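You operate a simulated robot arm through the tools that you are given. There is no shell and no other tool.

You run a simulated two-armed robot. Do the job below in one go: nothing can be reset, and whatever is moved stays where it is left.

JOB
Press the blue housing's bush home and put it in the green tray.
Fine: use the teal press and slide its table out again.

It is judged by the outcome, as a careful person would: the job done as asked, and still so three seconds after it is handed in. It fails if anything else is knocked over, pushed out of place, dropped, spilled or broken.

ROBOT AND FRAMES
Two 7-joint arms with two-finger parallel grippers on one trunk that stands fixed in place. Base frame: the origin is at the foot of the trunk, x ahead of it, y to its left, z up. Lengths are in cm, angles in degrees, forces in N, time in s.
The left shoulder is at [7, 13.3, 110.1], the right one opposite. With the tool pointing down near the work surface each hand reaches from about 10 to 64 cm from the base axis, measured 20 degrees to its own side. Payload 1.57 kg a hand.
The tool frame of a hand sits at the grasp point between the pads (the TCP): z along the fingers, y along the line on which they close. The tips reach 3 cm beyond it. The gripper opens to 8 cm. The fingers are 1.7 cm wide and 1.2 cm thick; the gripper's body (4 by 8.2 cm) begins 8 cm behind the TCP.
Orientation is that of the tool frame in the base frame, as a unit quaternion [x, y, z, w]. With the fingers straight down and closing along the base's y, the tool's x points along the base's -x, its y along +y and its z along -z.

CONTROLS
- The arms move only by the tool drive_tool. It takes "left_steps", "right_steps" or both (then of equal length, played together; a hand with none holds still); each is a list of rows, each an object (a shift or turn left out is 0, a gripper value left out holds the last) with "xyz": the shift along the base's x, y, z in cm, a list of three; "turn": the turn, a rotation vector about the base's x, y, z in degrees, a list of three; "gripper": the finger opening in cm, from 0 to 8. In form: [{"xyz": [x, y, z], "turn": [ax, ay, az], "gripper": gripper}, ...]. A call has 1 to 20 rows; each row shifts and turns the commanded pose from where the row before left it. Each row takes 0.2 s and may step no farther than 5 cm and 8.6 degrees from the row before; otherwise, or with a gripper value out of range, the whole call is refused. A pose out of reach is approached as far as the arm can. The call stops where the force on the tool passes 40 N (or 10 N more than at its start, if that is more) or the arm is blocked; 0.2 s more then pass. Each finger travels about 15.3 cm/s and halts on what it meets, pressing with about 43 N; the grip force reading is that of the motor and also rises with nothing between the fingers. The clock runs only during rows and for 0.2 s after the last one: add rows that do not move to give the fingers time. It gives the time, the measured TCP pose, the force on the tool (base axes), the opening and the grip force at its end, in the units of the frame above (readings bear some noise), with the torque about the TCP (base axes, N m) and any sound that the robot's microphone picked up.
- Cameras (640 x 400 px; columns grow to the right, rows downward): "scene" is now at [11.97, -5.71, 133.31]; the picture's right is [-0.62, -0.78, 0.00], its down [-0.43, 0.34, -0.84] and it looks along [0.66, -0.52, -0.55] (base axes); focal length 228 px, centre (320, 200). "left" rides on the left gripper at [7.2, 0.7, -12.2] in its tool frame; the picture's right is [-0.09, 1.00, 0.00], its down [-0.84, -0.08, -0.54] and it looks along [-0.54, -0.05, 0.84] (tool axes); focal length 238 px, centre (320, 200). "right" rides on the right gripper at [7.2, -0.7, -12.2] in its tool frame; the picture's right is [0.09, 1.00, 0.00], its down [-0.84, 0.08, -0.54] and it looks along [-0.54, 0.05, 0.84] (tool axes); focal length 238 px, centre (320, 200). There is no depth. A picture from a camera that has moved, and an enlarged one, comes with that camera's place and axes in the base frame and with its lens.
- snapshot(camera): a new picture of that camera. No time passes.
- raise_lower(by): slides the trunk up (or, below 0, down) by that many cm; the arms and the scene camera ride with it, the base frame stays. It gives what a move gives, with no picture.
- head_to(pan, tilt): turns the head with the scene camera to pan (to the left, within 86 degrees either way) and tilt (down, from -29 to 69), counted from straight ahead of the robot. It gives what a move gives.
- inspect(camera, box): a new picture of the part [left, top, right, bottom] of that camera's present view, enlarged. No time passes.
- sign_off(): hands the job in; it is judged then, once.

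Nothing tells you positions but the pictures and the camera data. Unless the task says otherwise, let go and move clear before handing in.

The tools are called as name(argument=value, ...) on one line, values as JSON. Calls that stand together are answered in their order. drive_tool: Moves the arms, as the interface text tells. Its arguments: {"type":"object","properties":{"left_steps":{"type":"array","items":{"type":"object","properties":{"xyz":{"type":"array","items":{"type":"number"}},"turn":{"type":"array","items":{"type":"number"}},"gripper":{"type":"number"}}}},"right_steps":{"type":"array","items":{"type":"object","properties":{"xyz":{"type":"array","items":{"type":"number"}},"turn":{"type":"array","items":{"type":"number"}},"gripper":{"type":"number"}}}}},"required":[]} The other tools are called the same way: raise_lower (by) slides the trunk up or down; head_to (pan, tilt) turns the head that bears the scene camera; snapshot (camera) takes a picture; inspect (camera, box) takes an enlarged picture of a part of a camera's view; sign_off () hands the job in.

At the start:

```text
time: 0.0
left_ee_pos: [38.61, -5.15, 115.39]
left_tcp_rot: [0.0, 1.0, 0.0, 0.0]
left_contact_force: [0.3, 0.5, 0.0]
left_wrist_torque: [-0.01, -0.03, 0.03]
left_grip_width: 8.01
left_grip_force: 0.0
right_ee_pos: [19.94, -26.1, 121.24]
right_tcp_rot: [0.001, 1.0, 0.0, 0.001]
right_contact_force: [-0.7, -0.3, -0.1]
right_wrist_torque: [-0.03, 0.01, -0.05]
right_grip_width: 7.99
right_grip_force: 0.1
trunk travel left (down, up): [-67.5, 26.5]
head pan, tilt: [-38.3, 33.2]
```

scene: 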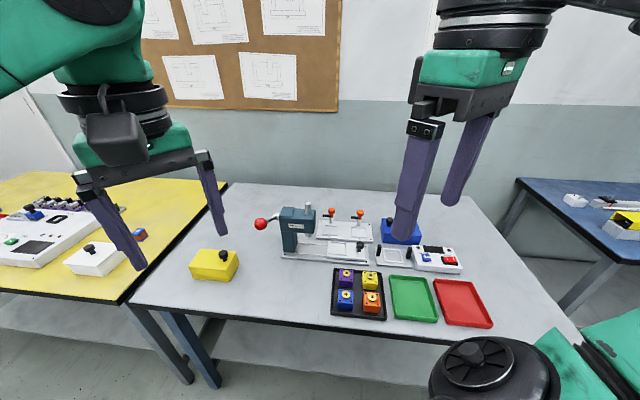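
right: 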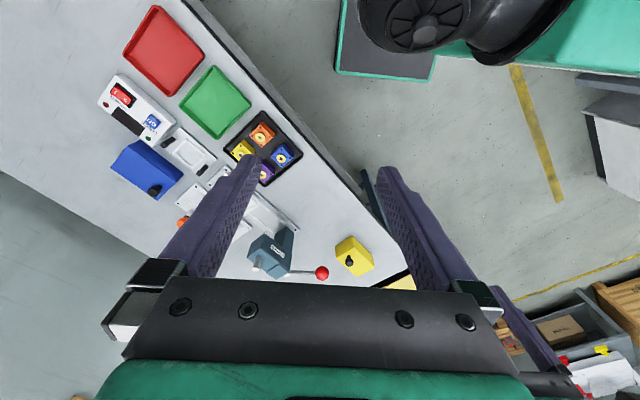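
left: 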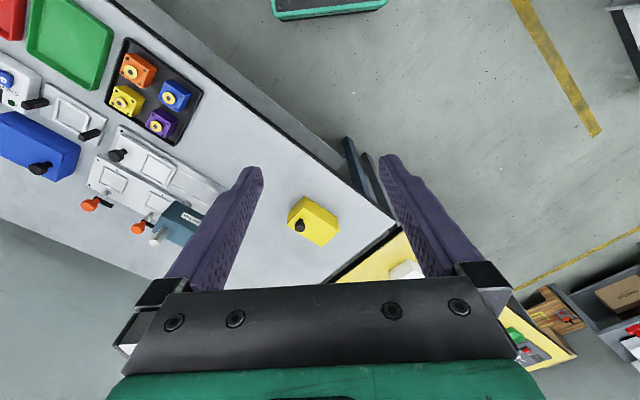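

I see a grey bench with a teal press that has a red lever knob and a sliding table, a tray of four housings, and green and red trays. I'll look closer before moving.

inspect(camera="scene", box=[240, 190, 400, 290])

inspect(camera="scene", box=[320, 230, 500, 340])

inspect(camera="left", box=[0, 20, 240, 250])

inspect(camera="right", box=[90, 60, 390, 290])

```text
4.00 times, centred on (320, 240) of scene
camera zoom: at [11.97, -5.71, 133.31], right [-0.62, -0.78, 0.0], down [-0.43, 0.34, -0.84], along [0.66, -0.52, -0.55], focal length 913 px, centre (320, 40)
```

zoom: 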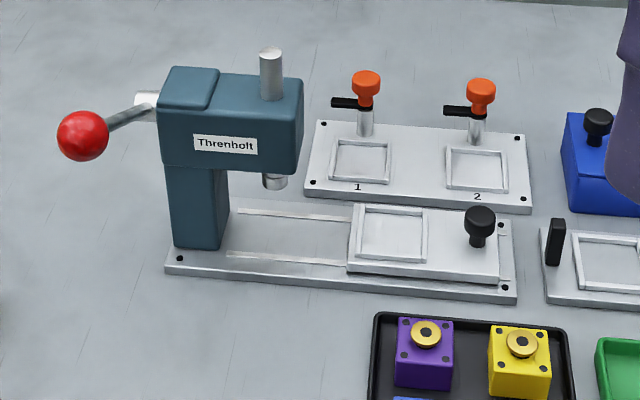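

```text
3.56 times, centred on (410, 285) of scene
camera zoom: at [11.97, -5.71, 133.31], right [-0.62, -0.78, 0.0], down [-0.43, 0.34, -0.84], along [0.66, -0.52, -0.55], focal length 812 px, centre (0, -102)
```

zoom: 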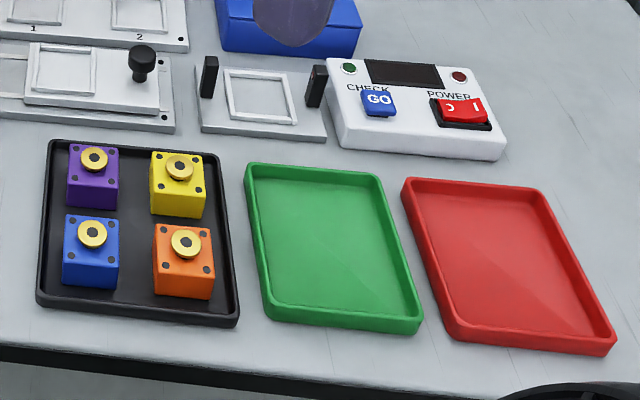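

```text
1.74 times, centred on (120, 135) of left
camera zoom: at [31.39, -4.39, 127.5], right [0.09, 1.0, 0.0], down [0.84, -0.08, 0.54], along [0.54, -0.05, -0.84], focal length 414 px, centre (668, 313)
```

zoom: 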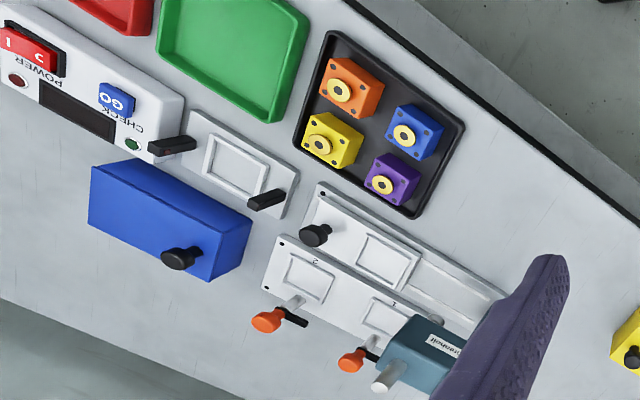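

```text
1.74 times, centred on (240, 175) of right
camera zoom: at [12.81, -26.8, 133.42], right [-0.09, 1.0, 0.0], down [0.84, 0.08, 0.54], along [0.54, 0.05, -0.84], focal length 414 px, centre (459, 244)
```

zoom: 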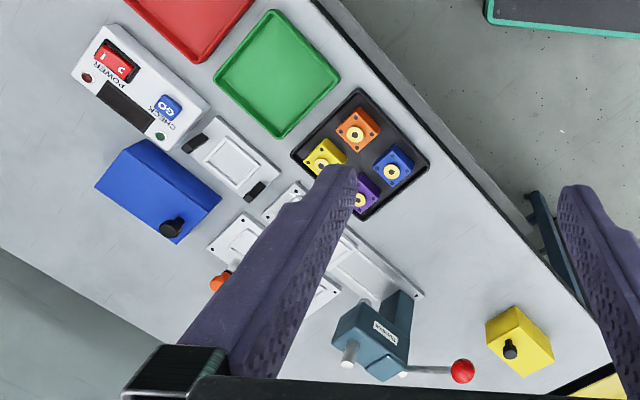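

The bench is turned about 45° to the base. The press table slides along roughly (0.7, 0.7), the blue housing is near (37, -34, 78), and the lever knob is near (58, -22, 96). I'm turning the right hand to match the bench and bringing its camera closer.

drive_tool(right_steps=[{"xyz": [2, -0.5, -3], "turn": [0, 0, -7.5], "gripper": 6}, {"xyz": [2, -0.5, -3], "turn": [0, 0, -7.5]}, {"xyz": [2, -0.5, -3], "turn": [0, 0, -7.5]}, {"xyz": [2, -0.5, -3], "turn": [0, 0, -7.5]}, {"xyz": [2, -0.5, -3], "turn": [0, 0, -7.5]}, {"xyz": [2, -0.5, -3], "turn": [0, 0, -7.5]}])

snapshot(camera="right")

snapshot(camera="scene")

```text
time: 1.4
left_ee_pos: [38.7, -5.14, 115.28]
left_tcp_rot: [0.0, 1.0, 0.0, -0.001]
left_contact_force: [0.1, 0.1, -0.8]
left_wrist_torque: [-0.02, -0.01, -0.01]
left_grip_width: 8.0
left_grip_force: 0.0
right_ee_pos: [32.3, -29.09, 103.12]
right_tcp_rot: [0.384, 0.923, 0.0, 0.0]
right_contact_force: [-0.4, -0.6, 0.7]
right_wrist_torque: [0.03, 0.0, -0.01]
right_grip_width: 6.0
right_grip_force: 0.2
trunk travel left (down, up): [-67.5, 26.5]
head pan, tilt: [-38.3, 33.2]
```

```text
taken
camera right: at [26.77, -24.43, 115.28], right [0.64, 0.77, 0.0], down [0.64, -0.54, 0.54], along [0.42, -0.35, -0.84], focal length 238 px, centre (320, 200)
```

right: 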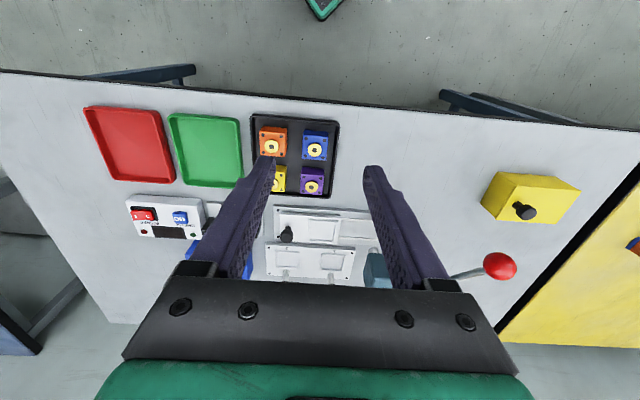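

```text
taken
camera scene: at [12.08, -5.76, 133.3], right [-0.62, -0.78, 0.0], down [-0.43, 0.34, -0.84], along [0.66, -0.52, -0.55], focal length 228 px, centre (320, 200)
```

scene: 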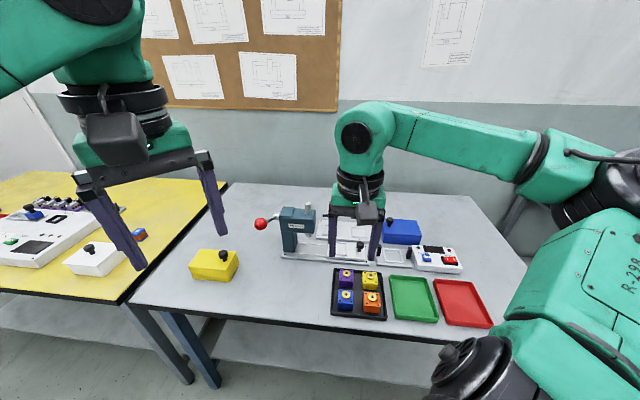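

The bench edge measures about 45°, so the right hand now matches it. Next I'll zoom in on the housings and the press.

inspect(camera="right", box=[240, 100, 360, 210])

inspect(camera="right", box=[250, 195, 400, 295])

inspect(camera="scene", box=[250, 190, 330, 270])

inspect(camera="scene", box=[325, 255, 445, 330])

```text
3.64 times, centred on (300, 155) of right
camera zoom: at [26.77, -24.43, 115.28], right [0.64, 0.77, 0.0], down [0.64, -0.54, 0.54], along [0.42, -0.35, -0.84], focal length 867 px, centre (393, 364)
```

zoom: 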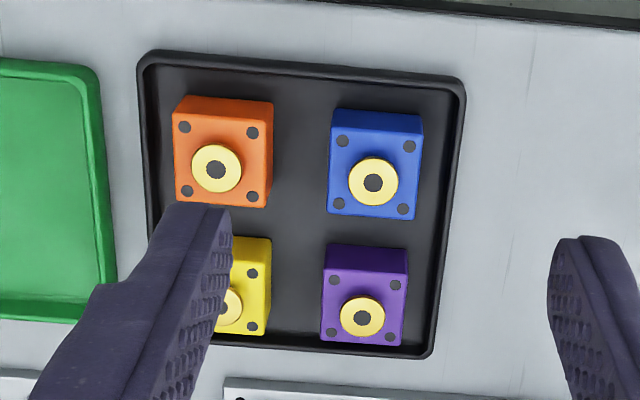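

```text
4.00 times, centred on (325, 245) of right
camera zoom: at [26.77, -24.43, 115.28], right [0.64, 0.77, 0.0], down [0.64, -0.54, 0.54], along [0.42, -0.35, -0.84], focal length 953 px, centre (300, 20)
```

zoom: 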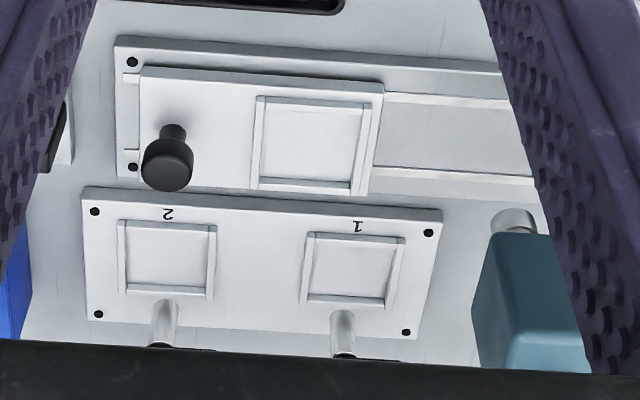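

```text
5.00 times, centred on (290, 230) of scene
camera zoom: at [12.08, -5.76, 133.3], right [-0.62, -0.78, 0.0], down [-0.43, 0.34, -0.84], along [0.66, -0.52, -0.55], focal length 1142 px, centre (470, 50)
```

zoom: 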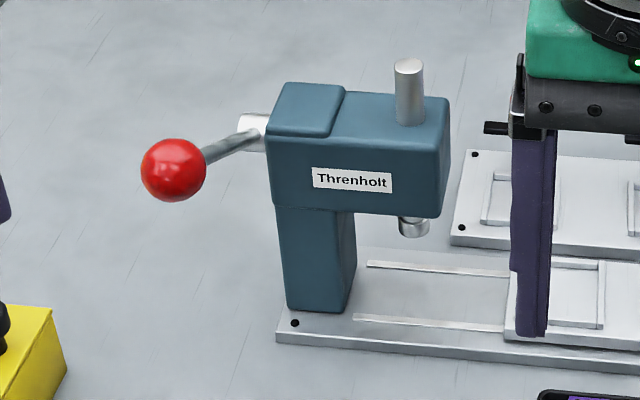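

```text
5.33 times, centred on (385, 292) of scene
camera zoom: at [12.08, -5.76, 133.3], right [-0.62, -0.78, 0.0], down [-0.43, 0.34, -0.84], along [0.66, -0.52, -0.55], focal length 1218 px, centre (-27, -293)
```

zoom: 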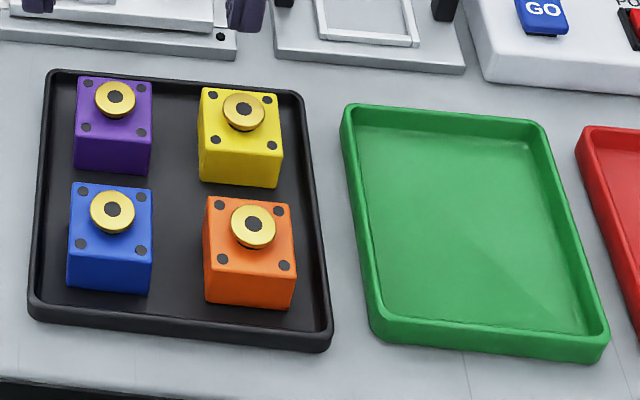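

The lever pivots on an axis along the slide direction, with its hub near (64, -30, 91). The press nest is near (52.7, -45.4), about 70 cm out, so I'll check that the right hand can reach over it while it's empty.

drive_tool(right_steps=[{"xyz": [2.9, -2.33, -1]}, {"xyz": [2.9, -2.33, -1]}, {"xyz": [2.9, -2.33, -1]}, {"xyz": [2.9, -2.33, -1]}, {"xyz": [2.9, -2.33, -1]}, {"xyz": [2.9, -2.33, -1]}, {"xyz": [2.9, -2.33, -1]}])

snapshot(camera="right")

snapshot(camera="scene")

```text
time: 3.0
left_ee_pos: [38.77, -5.24, 115.29]
left_tcp_rot: [0.0, 1.0, 0.0, -0.001]
left_contact_force: [-0.5, 0.4, 0.0]
left_wrist_torque: [0.02, 0.03, -0.01]
left_grip_width: 8.0
left_grip_force: 0.1
right_ee_pos: [52.6, -45.53, 95.98]
right_tcp_rot: [0.381, 0.924, 0.0, 0.0]
right_contact_force: [0.8, -0.2, 0.0]
right_wrist_torque: [0.01, 0.02, -0.02]
right_grip_width: 6.0
right_grip_force: 0.0
trunk travel left (down, up): [-67.5, 26.5]
head pan, tilt: [-38.3, 33.2]
```

```text
taken
camera right: at [47.08, -40.91, 108.17], right [0.64, 0.77, 0.0], down [0.65, -0.54, 0.54], along [0.42, -0.34, -0.84], focal length 238 px, centre (320, 200)
```

right: 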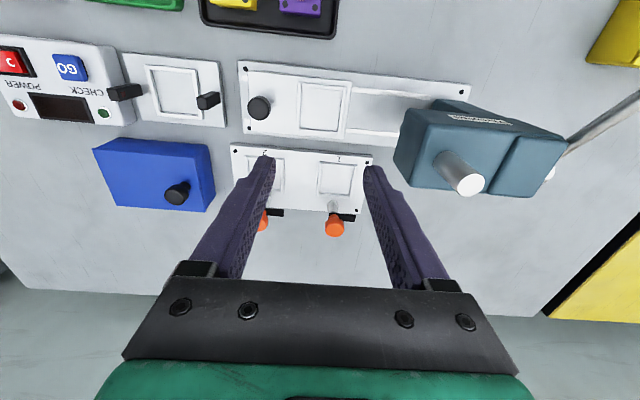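

```text
taken
camera scene: at [12.24, -5.75, 133.28], right [-0.62, -0.78, 0.0], down [-0.43, 0.34, -0.84], along [0.65, -0.52, -0.55], focal length 228 px, centre (320, 200)
```

scene: 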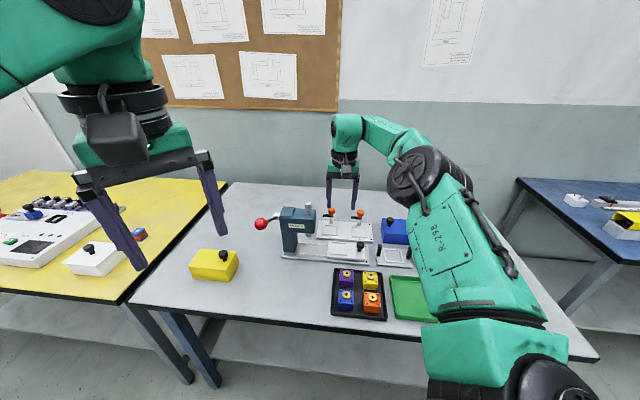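

The right hand reaches over the nest easily. I'll zoom in from here for accurate positions.

inspect(camera="right", box=[230, 50, 390, 150])

inspect(camera="right", box=[380, 50, 600, 220])

inspect(camera="scene", box=[270, 190, 400, 272])

```text
4.00 times, centred on (310, 100) of right
camera zoom: at [47.08, -40.91, 108.17], right [0.64, 0.77, 0.0], down [0.65, -0.54, 0.54], along [0.42, -0.34, -0.84], focal length 953 px, centre (360, 600)
```

zoom: 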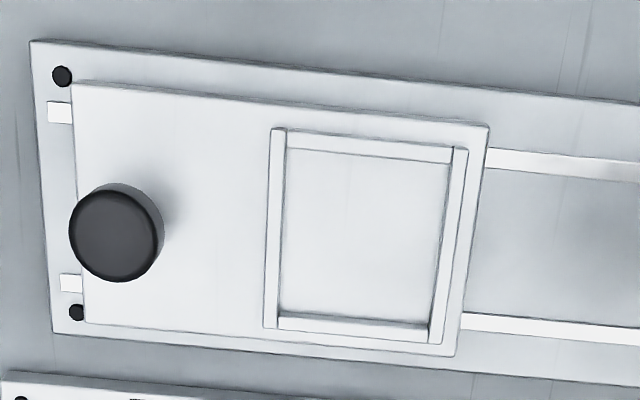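

```text
2.35 times, centred on (490, 135) of right
camera zoom: at [47.08, -40.91, 108.17], right [0.64, 0.77, 0.0], down [0.65, -0.54, 0.54], along [0.42, -0.34, -0.84], focal length 561 px, centre (-80, 353)
```

zoom: 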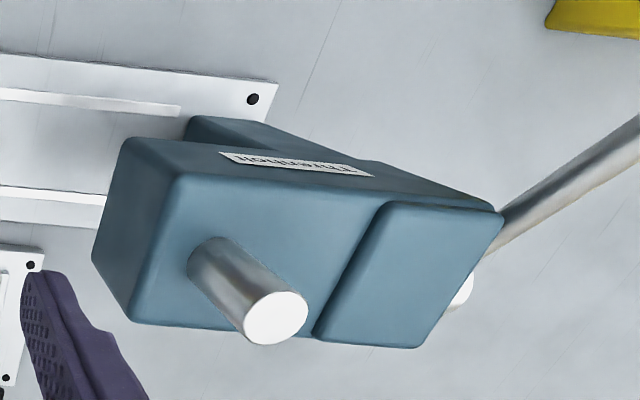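

```text
4.88 times, centred on (335, 231) of scene
camera zoom: at [12.24, -5.75, 133.28], right [-0.62, -0.78, 0.0], down [-0.43, 0.34, -0.84], along [0.65, -0.52, -0.55], focal length 1114 px, centre (247, 49)
```

zoom: 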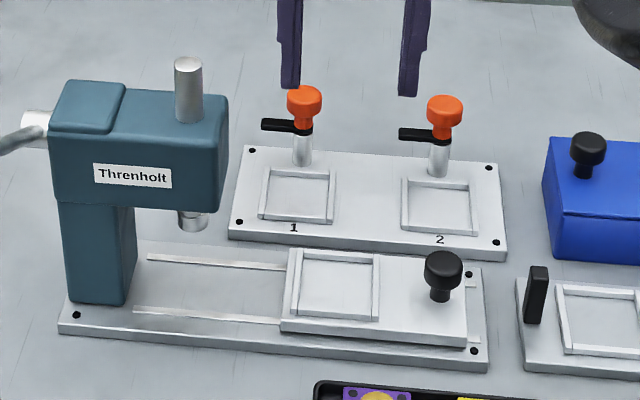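

The nest has low rails around an opening of about 4.6–5 cm, and the housing is about 4 cm square and 2.7 cm tall. I'm moving the right hand over the blue housing, near (37.2, -34.3).

drive_tool(right_steps=[{"xyz": [-3.08, 2.24, -1.2], "gripper": 5.6}, {"xyz": [-3.08, 2.24, -1.2]}, {"xyz": [-3.08, 2.24, -1.2]}, {"xyz": [-3.08, 2.24, -1.2]}, {"xyz": [-3.08, 2.24, -1.2]}, {"xyz": [0, 0, -2]}, {"xyz": [0, 0, 0]}])

snapshot(camera="right")

inspect(camera="scene", box=[300, 200, 460, 330])

```text
time: 4.6
left_ee_pos: [38.59, -5.13, 115.29]
left_tcp_rot: [0.0, 1.0, -0.001, 0.0]
left_contact_force: [-1.0, -0.1, 0.4]
left_wrist_torque: [-0.01, 0.03, -0.02]
left_grip_width: 8.01
left_grip_force: 0.0
right_ee_pos: [36.79, -34.38, 88.61]
right_tcp_rot: [0.383, 0.924, 0.0, 0.002]
right_contact_force: [-1.1, -0.6, 0.4]
right_wrist_torque: [0.01, 0.02, -0.04]
right_grip_width: 5.58
right_grip_force: 0.0
trunk travel left (down, up): [-67.5, 26.5]
head pan, tilt: [-38.3, 33.2]
```

```text
taken
camera right: at [31.28, -29.66, 100.69], right [0.64, 0.77, 0.0], down [0.64, -0.54, 0.54], along [0.42, -0.35, -0.84], focal length 238 px, centre (320, 200)
```

right: 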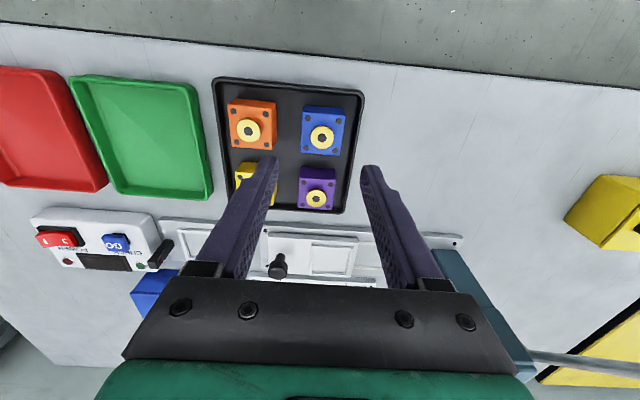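

```text
3.08 times, centred on (380, 265) of scene
camera zoom: at [11.94, -5.7, 133.31], right [-0.62, -0.78, 0.0], down [-0.43, 0.34, -0.84], along [0.66, -0.52, -0.55], focal length 703 px, centre (135, 0)
```

zoom: 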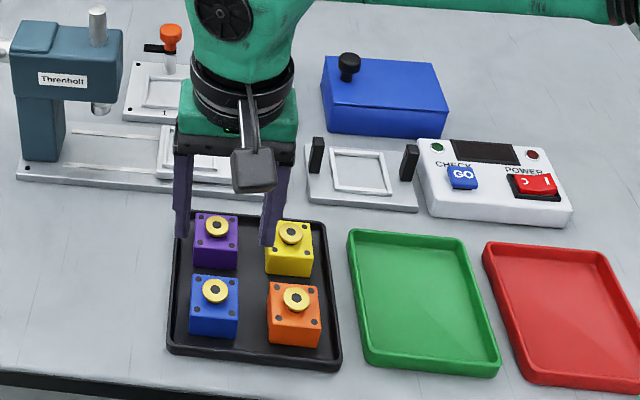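

The new view puts the blue housing at (37.2, -34.2). I'll centre on it, go down partway and check.

drive_tool(right_steps=[{"xyz": [0.4, 0.15, -2]}, {"xyz": [0, 0, -2]}, {"xyz": [0, 0, -1.6]}, {"xyz": [0, 0, 0]}])

inspect(camera="right", box=[220, 90, 420, 220])

inspect(camera="scene", box=[320, 240, 420, 330])

```text
time: 5.6
left_ee_pos: [38.66, -5.11, 115.26]
left_tcp_rot: [0.0, 1.0, -0.001, -0.001]
left_contact_force: [0.3, 0.0, -0.5]
left_wrist_torque: [-0.05, 0.01, 0.0]
left_grip_width: 8.01
left_grip_force: 0.0
right_ee_pos: [37.36, -34.3, 82.76]
right_tcp_rot: [0.384, 0.923, 0.0, 0.001]
right_contact_force: [0.1, -0.3, -0.3]
right_wrist_torque: [0.02, 0.01, 0.02]
right_grip_width: 5.61
right_grip_force: 0.0
trunk travel left (down, up): [-67.5, 26.5]
head pan, tilt: [-38.3, 33.2]
```

```text
3.08 times, centred on (320, 155) of right
camera zoom: at [31.86, -29.57, 94.94], right [0.64, 0.77, 0.0], down [0.65, -0.54, 0.54], along [0.42, -0.35, -0.84], focal length 733 px, centre (320, 338)
```

zoom: 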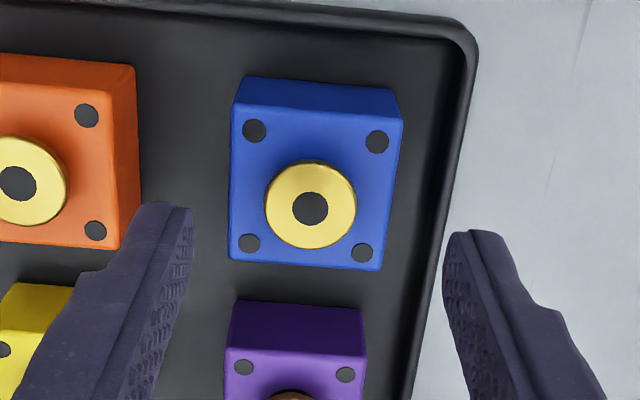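

```text
4.44 times, centred on (370, 285) of scene
camera zoom: at [11.98, -5.72, 133.31], right [-0.62, -0.78, 0.0], down [-0.43, 0.34, -0.84], along [0.66, -0.52, -0.55], focal length 1015 px, centre (98, -178)
```

zoom: 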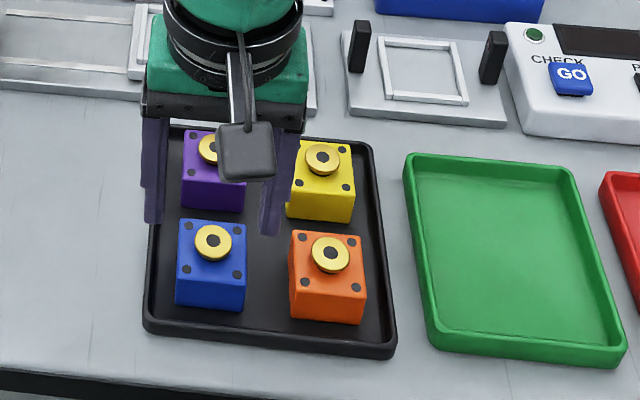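

The housing sits about 0.3 cm toward the robot from the hand's centre line. I'll correct for that and go down with the fingertips just above the tray rim, watching the force.

drive_tool(right_steps=[{"xyz": [-0.38, 0.08, 0], "gripper": 5.3}, {"xyz": [0, 0, -1.5]}, {"xyz": [0, 0, -1.3]}, {"xyz": [0, 0, -0.8]}, {"xyz": [0, 0, 0]}])

inspect(camera="right", box=[220, 90, 420, 220])

inspect(camera="scene", box=[320, 240, 420, 330])

```text
time: 6.8
left_ee_pos: [38.62, -5.13, 115.31]
left_tcp_rot: [-0.001, 1.0, 0.0, 0.0]
left_contact_force: [-0.1, -0.4, 0.2]
left_wrist_torque: [-0.01, -0.01, -0.01]
left_grip_width: 8.0
left_grip_force: 0.1
right_ee_pos: [36.91, -34.13, 79.04]
right_tcp_rot: [0.383, 0.924, 0.0, 0.001]
right_contact_force: [0.3, 0.4, 0.1]
right_wrist_torque: [-0.02, 0.02, 0.03]
right_grip_width: 5.29
right_grip_force: 0.0
trunk travel left (down, up): [-67.5, 26.5]
head pan, tilt: [-38.3, 33.2]
```

```text
3.08 times, centred on (320, 155) of right
camera zoom: at [31.35, -29.44, 91.27], right [0.64, 0.77, 0.0], down [0.65, -0.54, 0.54], along [0.42, -0.35, -0.84], focal length 733 px, centre (320, 338)
```

zoom: 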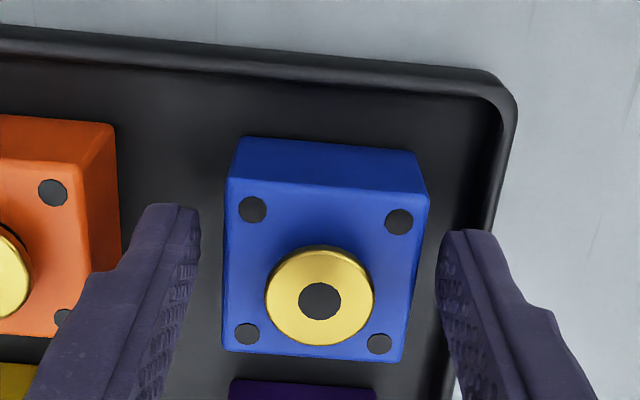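

```text
4.44 times, centred on (370, 285) of scene
camera zoom: at [11.97, -5.72, 133.31], right [-0.62, -0.78, 0.0], down [-0.43, 0.34, -0.84], along [0.66, -0.52, -0.55], focal length 1015 px, centre (98, -178)
```

zoom: 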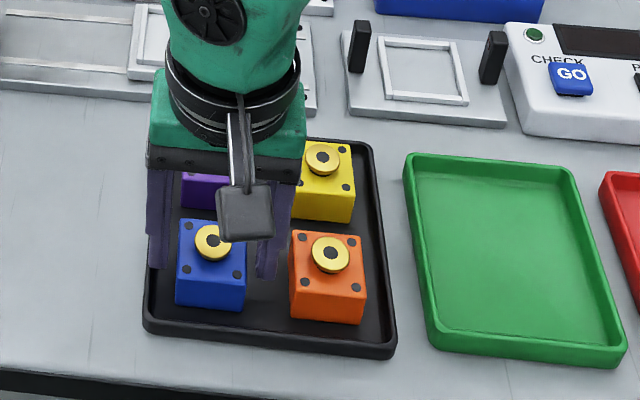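

The hand is centred on the housing and nothing is touching. Closing the grip and lifting a little to check it.

drive_tool(right_steps=[{"gripper": 3}, {"xyz": [0, 0, 0]}, {"xyz": [0, 0, 0]}, {"xyz": [0, 0, 1]}, {"xyz": [0, 0, 2]}, {"xyz": [0, 0, 3]}, {"xyz": [0, 0, 3]}])

inspect(camera="right", box=[220, 90, 420, 220])

inspect(camera="scene", box=[320, 220, 420, 330])

```text
time: 8.4
left_ee_pos: [38.55, -5.11, 115.33]
left_tcp_rot: [-0.001, 1.0, 0.0, 0.0]
left_contact_force: [0.9, -0.5, -0.5]
left_wrist_torque: [-0.03, -0.02, -0.02]
left_grip_width: 7.97
left_grip_force: 0.0
right_ee_pos: [36.82, -33.95, 88.02]
right_tcp_rot: [0.382, 0.924, -0.001, 0.0]
right_contact_force: [0.6, -0.1, 0.3]
right_wrist_torque: [0.01, -0.02, 0.0]
right_grip_width: 3.01
right_grip_force: 0.1
trunk travel left (down, up): [-67.5, 26.5]
head pan, tilt: [-38.3, 33.2]
```

```text
3.08 times, centred on (320, 155) of right
camera zoom: at [31.32, -29.34, 100.28], right [0.64, 0.77, 0.0], down [0.65, -0.54, 0.54], along [0.42, -0.35, -0.84], focal length 733 px, centre (320, 338)
```

zoom: 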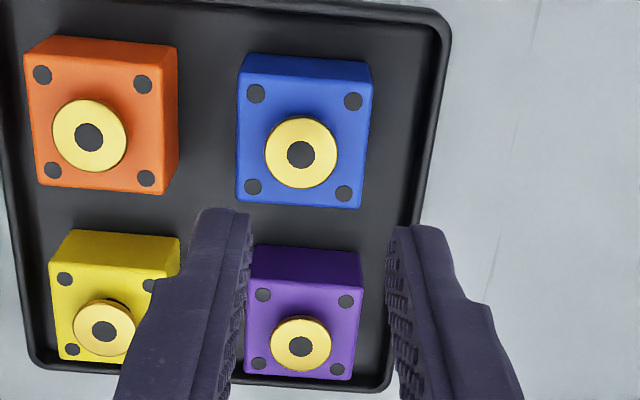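

```text
3.64 times, centred on (370, 275) of scene
camera zoom: at [11.91, -5.69, 133.31], right [-0.62, -0.78, 0.0], down [-0.43, 0.34, -0.84], along [0.66, -0.52, -0.55], focal length 830 px, centre (138, -73)
```

zoom: 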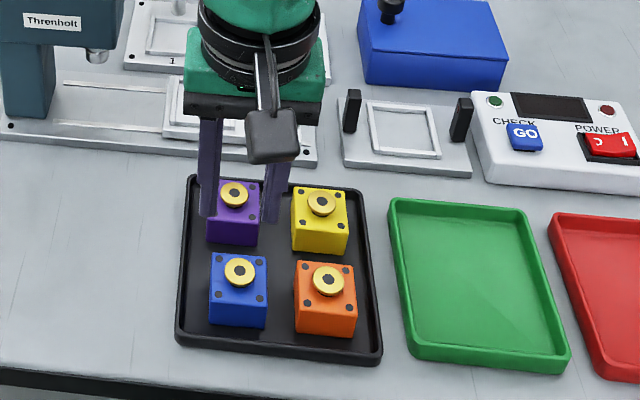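

The grip came up empty, and the housing seems to have shifted about 0.5 cm toward the orange one, so the fingers slipped off it. I'll re-centre, go back down and check the grip before lifting.

drive_tool(right_steps=[{"xyz": [-0.38, -0.38, 0], "gripper": 5.4}, {"xyz": [0, 0, -3]}, {"xyz": [0, 0, -3]}, {"xyz": [0, 0, -2]}, {"xyz": [0, 0, -1]}, {"xyz": [0, 0, -0.4]}, {"xyz": [0, 0, 0]}])

inspect(camera="right", box=[220, 90, 420, 220])

inspect(camera="scene", box=[330, 270, 400, 325])

snapshot(camera="left")

```text
time: 10.0
left_ee_pos: [38.67, -5.12, 115.3]
left_tcp_rot: [0.0, 1.0, 0.001, 0.0]
left_contact_force: [-0.8, -0.3, 0.7]
left_wrist_torque: [-0.01, -0.02, 0.0]
left_grip_width: 8.0
left_grip_force: 0.2
right_ee_pos: [36.32, -34.41, 78.66]
right_tcp_rot: [0.384, 0.923, 0.0, 0.001]
right_contact_force: [-0.9, -1.1, 0.5]
right_wrist_torque: [0.0, 0.01, 0.01]
right_grip_width: 5.39
right_grip_force: 0.1
trunk travel left (down, up): [-67.5, 26.5]
head pan, tilt: [-38.3, 33.2]
```

```text
3.08 times, centred on (320, 155) of right
camera zoom: at [30.81, -29.74, 90.78], right [0.64, 0.77, 0.0], down [0.65, -0.54, 0.54], along [0.42, -0.35, -0.84], focal length 733 px, centre (320, 338)
```

zoom: 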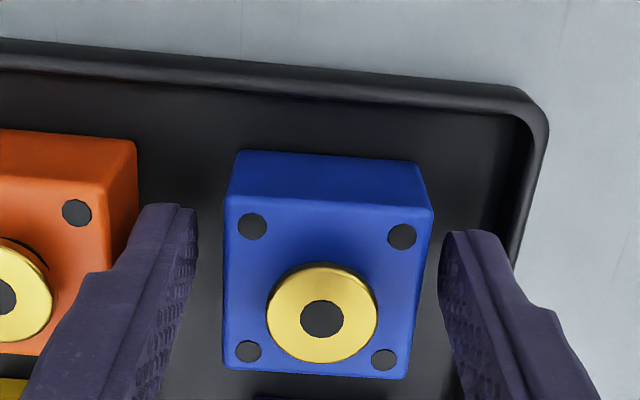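

```text
7.27 times, centred on (365, 298) of scene
camera zoom: at [11.96, -5.72, 133.31], right [-0.62, -0.78, 0.0], down [-0.43, 0.34, -0.84], along [0.66, -0.52, -0.55], focal length 1661 px, centre (-7, -509)
```

zoom: 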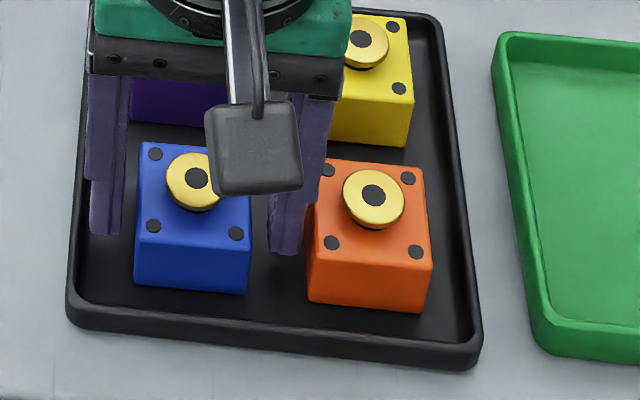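

```text
taken
camera left: at [31.39, -4.39, 127.5], right [0.09, 1.0, 0.0], down [0.84, -0.08, 0.54], along [0.54, -0.05, -0.84], focal length 238 px, centre (320, 200)
```

left: 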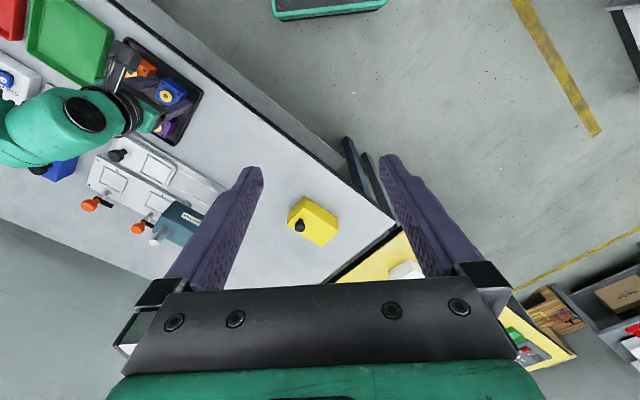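

The fingers straddle the housing with good side overlap. I'll close without lifting and look at the result.

drive_tool(right_steps=[{"gripper": 3.6}, {"xyz": [0, 0, 0]}, {"xyz": [0, 0, 0]}])

inspect(camera="right", box=[220, 90, 420, 220])

inspect(camera="scene", box=[330, 270, 400, 325])

```text
time: 10.8
left_ee_pos: [38.61, -5.14, 115.3]
left_tcp_rot: [0.001, 1.0, 0.0, 0.001]
left_contact_force: [0.2, 0.3, -0.4]
left_wrist_torque: [-0.01, -0.02, -0.01]
left_grip_width: 7.98
left_grip_force: 0.1
right_ee_pos: [36.29, -34.4, 78.71]
right_tcp_rot: [0.383, 0.924, -0.001, 0.001]
right_contact_force: [0.0, -0.3, -0.3]
right_wrist_torque: [0.05, 0.0, 0.07]
right_grip_width: 4.13
right_grip_force: 43.0
trunk travel left (down, up): [-67.5, 26.5]
head pan, tilt: [-38.3, 33.2]
```

```text
3.08 times, centred on (320, 155) of right
camera zoom: at [30.81, -29.74, 90.79], right [0.64, 0.77, 0.0], down [0.65, -0.54, 0.54], along [0.42, -0.35, -0.84], focal length 733 px, centre (320, 338)
```

zoom: 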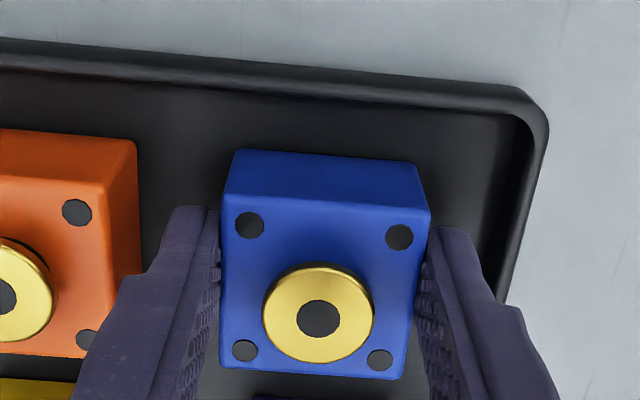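

```text
7.27 times, centred on (365, 298) of scene
camera zoom: at [11.97, -5.73, 133.31], right [-0.62, -0.78, 0.0], down [-0.43, 0.34, -0.84], along [0.66, -0.52, -0.55], focal length 1661 px, centre (-7, -509)
```

zoom: 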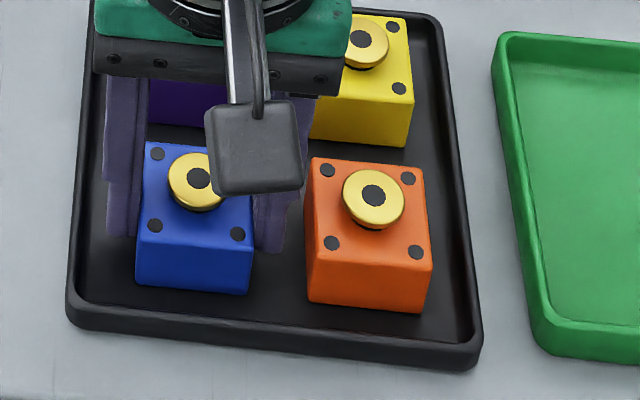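

Now the grip is firm: 4.13 cm wide at 43 N. Lifting slowly in small steps.

drive_tool(right_steps=[{"xyz": [0, 0, 0.3]}, {"xyz": [0, 0, 0.4]}, {"xyz": [0, 0, 0.6]}, {"xyz": [0, 0, 0]}])

inspect(camera="right", box=[220, 90, 420, 220])

inspect(camera="scene", box=[330, 270, 400, 325])

```text
time: 11.8
left_ee_pos: [38.68, -5.14, 115.28]
left_tcp_rot: [0.0, 1.0, 0.0, 0.0]
left_contact_force: [0.5, -0.2, -0.3]
left_wrist_torque: [0.0, -0.03, 0.01]
left_grip_width: 8.0
left_grip_force: 0.0
right_ee_pos: [36.47, -34.52, 79.96]
right_tcp_rot: [0.383, 0.924, -0.001, 0.0]
right_contact_force: [0.5, 0.1, -0.5]
right_wrist_torque: [0.01, 0.03, 0.01]
right_grip_width: 4.13
right_grip_force: 43.0
trunk travel left (down, up): [-67.5, 26.5]
head pan, tilt: [-38.3, 33.2]
```

```text
3.08 times, centred on (320, 155) of right
camera zoom: at [30.92, -29.8, 92.08], right [0.64, 0.77, 0.0], down [0.65, -0.54, 0.54], along [0.42, -0.35, -0.84], focal length 733 px, centre (320, 338)
```

zoom: 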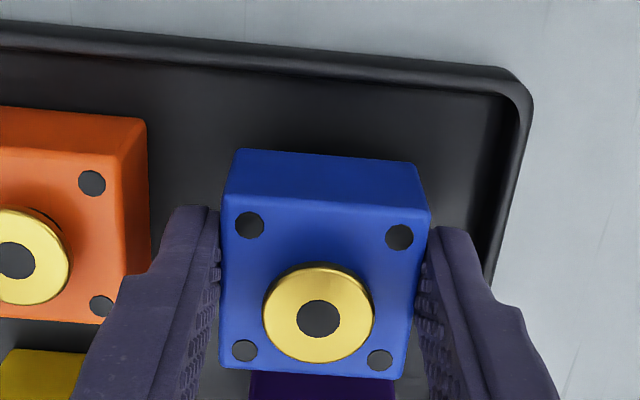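

```text
7.27 times, centred on (365, 298) of scene
camera zoom: at [11.99, -5.74, 133.31], right [-0.62, -0.78, 0.0], down [-0.43, 0.34, -0.84], along [0.66, -0.52, -0.55], focal length 1661 px, centre (-7, -509)
```

zoom: 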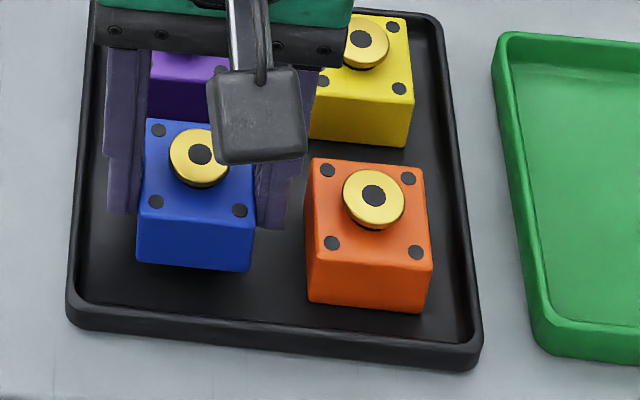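

The housing is up and held. Raising it further and carrying it over toward the press nest.

drive_tool(right_steps=[{"xyz": [0, 0, 0.8]}, {"xyz": [0, 0, 1]}, {"xyz": [0, 0, 1.2]}, {"xyz": [0, 0, 1.5]}, {"xyz": [0, 0, 1.5]}, {"xyz": [0.6, -0.4, 1]}, {"xyz": [1, -0.65, 1]}, {"xyz": [1.4, -0.9, 0]}, {"xyz": [1.7, -1.1, 0]}, {"xyz": [1.7, -1.1, 0]}, {"xyz": [1.7, -1.1, 0]}, {"xyz": [1.7, -1.1, 0]}, {"xyz": [1.7, -1.1, 0]}, {"xyz": [1.5, -1, 0]}, {"xyz": [1.2, -0.8, 0]}, {"xyz": [0.9, -0.6, 0]}, {"xyz": [0.6, -0.45, 0]}, {"xyz": [0, 0, 0]}])

snapshot(camera="right")

inspect(camera="scene", box=[270, 190, 400, 272])

```text
time: 15.6
left_ee_pos: [38.77, -5.17, 115.4]
left_tcp_rot: [-0.001, 1.0, 0.0, 0.0]
left_contact_force: [0.6, 0.3, 0.9]
left_wrist_torque: [-0.01, 0.06, 0.03]
left_grip_width: 8.0
left_grip_force: 0.0
right_ee_pos: [52.19, -44.81, 87.97]
right_tcp_rot: [0.383, 0.924, 0.0, 0.001]
right_contact_force: [-0.6, 0.4, -0.9]
right_wrist_torque: [0.02, 0.01, 0.0]
right_grip_width: 4.11
right_grip_force: 42.9
trunk travel left (down, up): [-67.5, 26.5]
head pan, tilt: [-38.3, 33.2]
```

```text
taken
camera right: at [46.64, -40.1, 100.07], right [0.64, 0.77, 0.0], down [0.65, -0.54, 0.54], along [0.42, -0.35, -0.84], focal length 238 px, centre (320, 200)
```

right: 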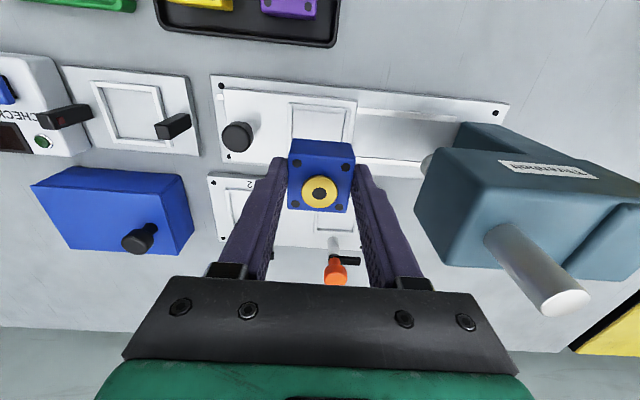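

```text
4.88 times, centred on (335, 231) of scene
camera zoom: at [11.98, -5.75, 133.31], right [-0.62, -0.78, 0.0], down [-0.43, 0.34, -0.84], along [0.66, -0.52, -0.55], focal length 1114 px, centre (247, 49)
```

zoom: 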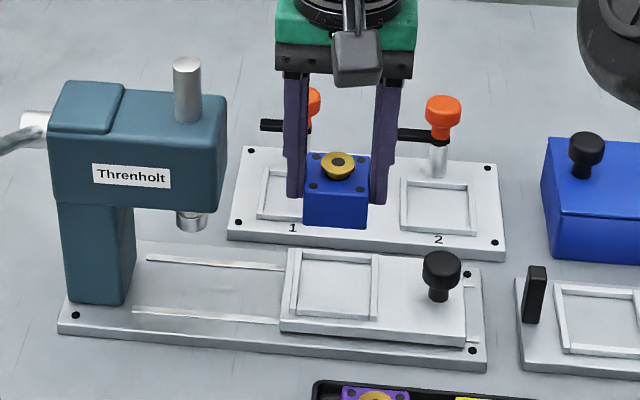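

The housing is above the nest. I'll zoom in to check alignment before lowering it.

inspect(camera="right", box=[240, 80, 400, 220])

inspect(camera="scene", box=[320, 215, 370, 265])

```text
2.86 times, centred on (320, 150) of right
camera zoom: at [46.64, -40.1, 100.07], right [0.64, 0.77, 0.0], down [0.65, -0.54, 0.54], along [0.42, -0.35, -0.84], focal length 681 px, centre (320, 343)
```

zoom: 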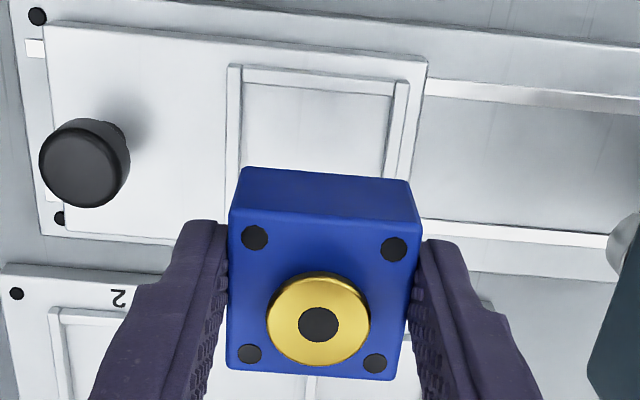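

```text
8.00 times, centred on (345, 240) of scene
camera zoom: at [11.98, -5.75, 133.31], right [-0.62, -0.78, 0.0], down [-0.43, 0.34, -0.84], along [0.66, -0.52, -0.55], focal length 1827 px, centre (120, -120)
```

zoom: 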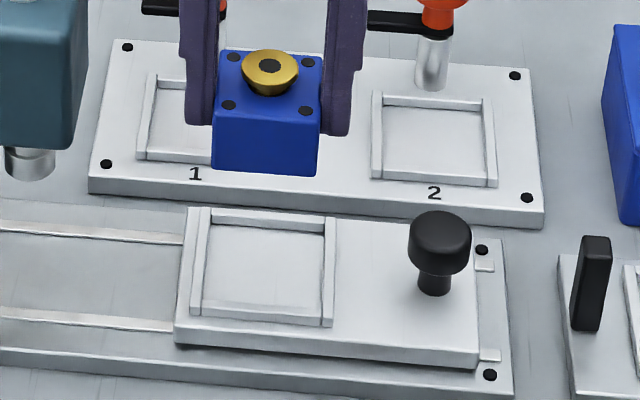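

The nest is about 0.25 cm further in the −slide direction than the hand, which I'll correct. Then I'll lower the housing to just above the rails.

drive_tool(right_steps=[{"xyz": [-0.14, -0.21, -1]}, {"xyz": [0, 0, -1.5]}, {"xyz": [0, 0, -1.5]}, {"xyz": [0, 0, -1]}, {"xyz": [0, 0, 0]}])

inspect(camera="right", box=[240, 80, 400, 220])

inspect(camera="scene", box=[320, 215, 370, 265])

```text
time: 16.8
left_ee_pos: [38.68, -5.21, 115.22]
left_tcp_rot: [0.0, 1.0, 0.0, 0.0]
left_contact_force: [-0.3, 0.4, 0.0]
left_wrist_torque: [0.03, 0.01, -0.01]
left_grip_width: 8.0
left_grip_force: 0.0
right_ee_pos: [51.51, -44.76, 83.15]
right_tcp_rot: [0.384, 0.924, -0.001, 0.002]
right_contact_force: [0.0, 0.7, -2.2]
right_wrist_torque: [0.02, -0.01, -0.02]
right_grip_width: 4.13
right_grip_force: 42.8
right hand out of reach, approached as far as the arm can: row 4
trunk travel left (down, up): [-67.5, 26.5]
head pan, tilt: [-38.3, 33.2]
```

```text
2.86 times, centred on (320, 150) of right
camera zoom: at [46.02, -40.07, 95.26], right [0.64, 0.77, 0.0], down [0.64, -0.54, 0.54], along [0.42, -0.35, -0.84], focal length 681 px, centre (320, 343)
```

zoom: 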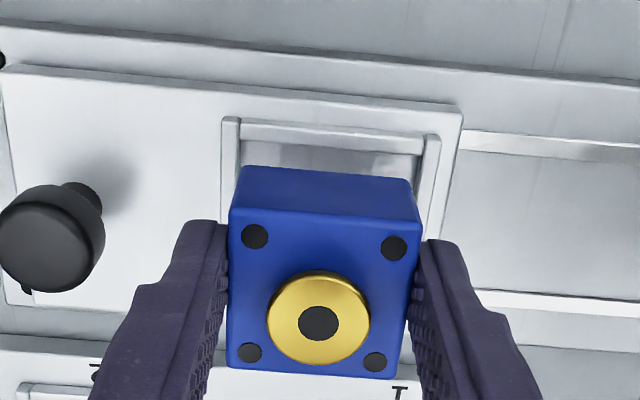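

```text
8.00 times, centred on (345, 240) of scene
camera zoom: at [12.01, -5.74, 133.3], right [-0.62, -0.78, 0.0], down [-0.43, 0.34, -0.84], along [0.66, -0.52, -0.55], focal length 1827 px, centre (120, -120)
```

zoom: 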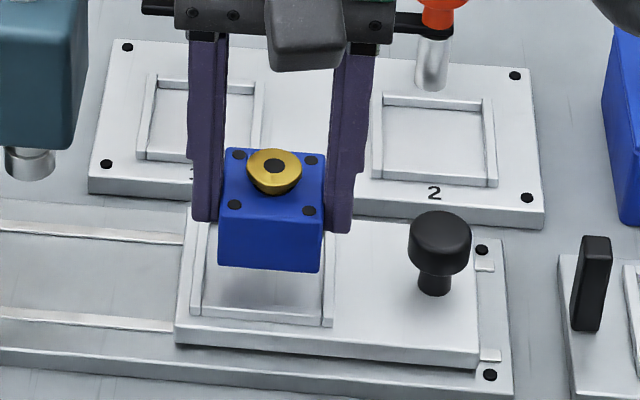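

The arm reached its limit at z≈83 here. Lowering the trunk moves the shoulder closer to this height, so I'll first raise the hand and see how the arm sits above the bench.

drive_tool(right_steps=[{"xyz": [0, 0, 1]}, {"xyz": [0, 0, 1.5]}, {"xyz": [0, 0, 1.5]}, {"xyz": [0, 0, 1.5]}, {"xyz": [0, 0, 1.5]}, {"xyz": [0, 0, 0]}])

head_to(pan=-55, tilt=50)

snapshot(camera="scene")

snapshot(camera="left")

```text
time: 18.2
left_ee_pos: [38.68, -5.18, 115.25]
left_tcp_rot: [0.001, 1.0, 0.0, 0.0]
left_contact_force: [-0.9, -0.2, 0.4]
left_wrist_torque: [-0.01, -0.01, -0.01]
left_grip_width: 7.99
left_grip_force: 0.1
right_ee_pos: [51.45, -44.82, 90.25]
right_tcp_rot: [0.383, 0.924, -0.001, -0.001]
right_contact_force: [-0.4, 0.1, -1.1]
right_wrist_torque: [0.02, -0.02, 0.02]
right_grip_width: 4.11
right_grip_force: 43.0
trunk travel left (down, up): [-67.5, 26.5]
head pan, tilt: [-38.3, 33.2]
```

```text
time: 19.0
left_ee_pos: [38.69, -5.17, 115.24]
left_tcp_rot: [0.0, 1.0, -0.001, 0.0]
left_contact_force: [0.3, 0.3, 0.0]
left_wrist_torque: [-0.04, -0.03, -0.01]
left_grip_width: 8.01
left_grip_force: 0.1
right_ee_pos: [51.7, -44.76, 90.13]
right_tcp_rot: [0.384, 0.924, -0.001, 0.0]
right_contact_force: [-0.2, 0.6, -0.6]
right_wrist_torque: [0.01, -0.02, -0.02]
right_grip_width: 4.11
right_grip_force: 42.9
trunk travel left (down, up): [-67.5, 26.5]
head pan, tilt: [-55.0, 50.0]
```

```text
taken
camera scene: at [9.44, -6.53, 130.87], right [-0.82, -0.57, 0.0], down [-0.44, 0.63, -0.64], along [0.37, -0.53, -0.77], focal length 228 px, centre (320, 200)
```

scene: 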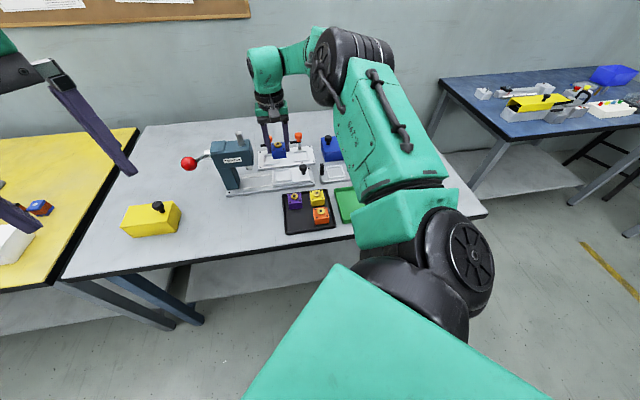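

```text
taken
camera left: at [31.43, -4.41, 127.49], right [0.09, 1.0, 0.0], down [0.84, -0.08, 0.54], along [0.54, -0.05, -0.84], focal length 238 px, centre (320, 200)
```

left: 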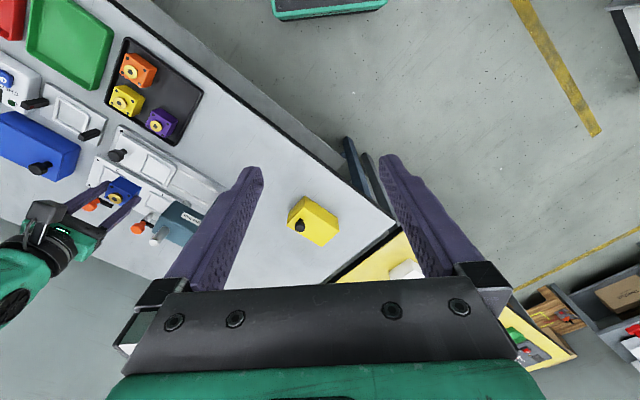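

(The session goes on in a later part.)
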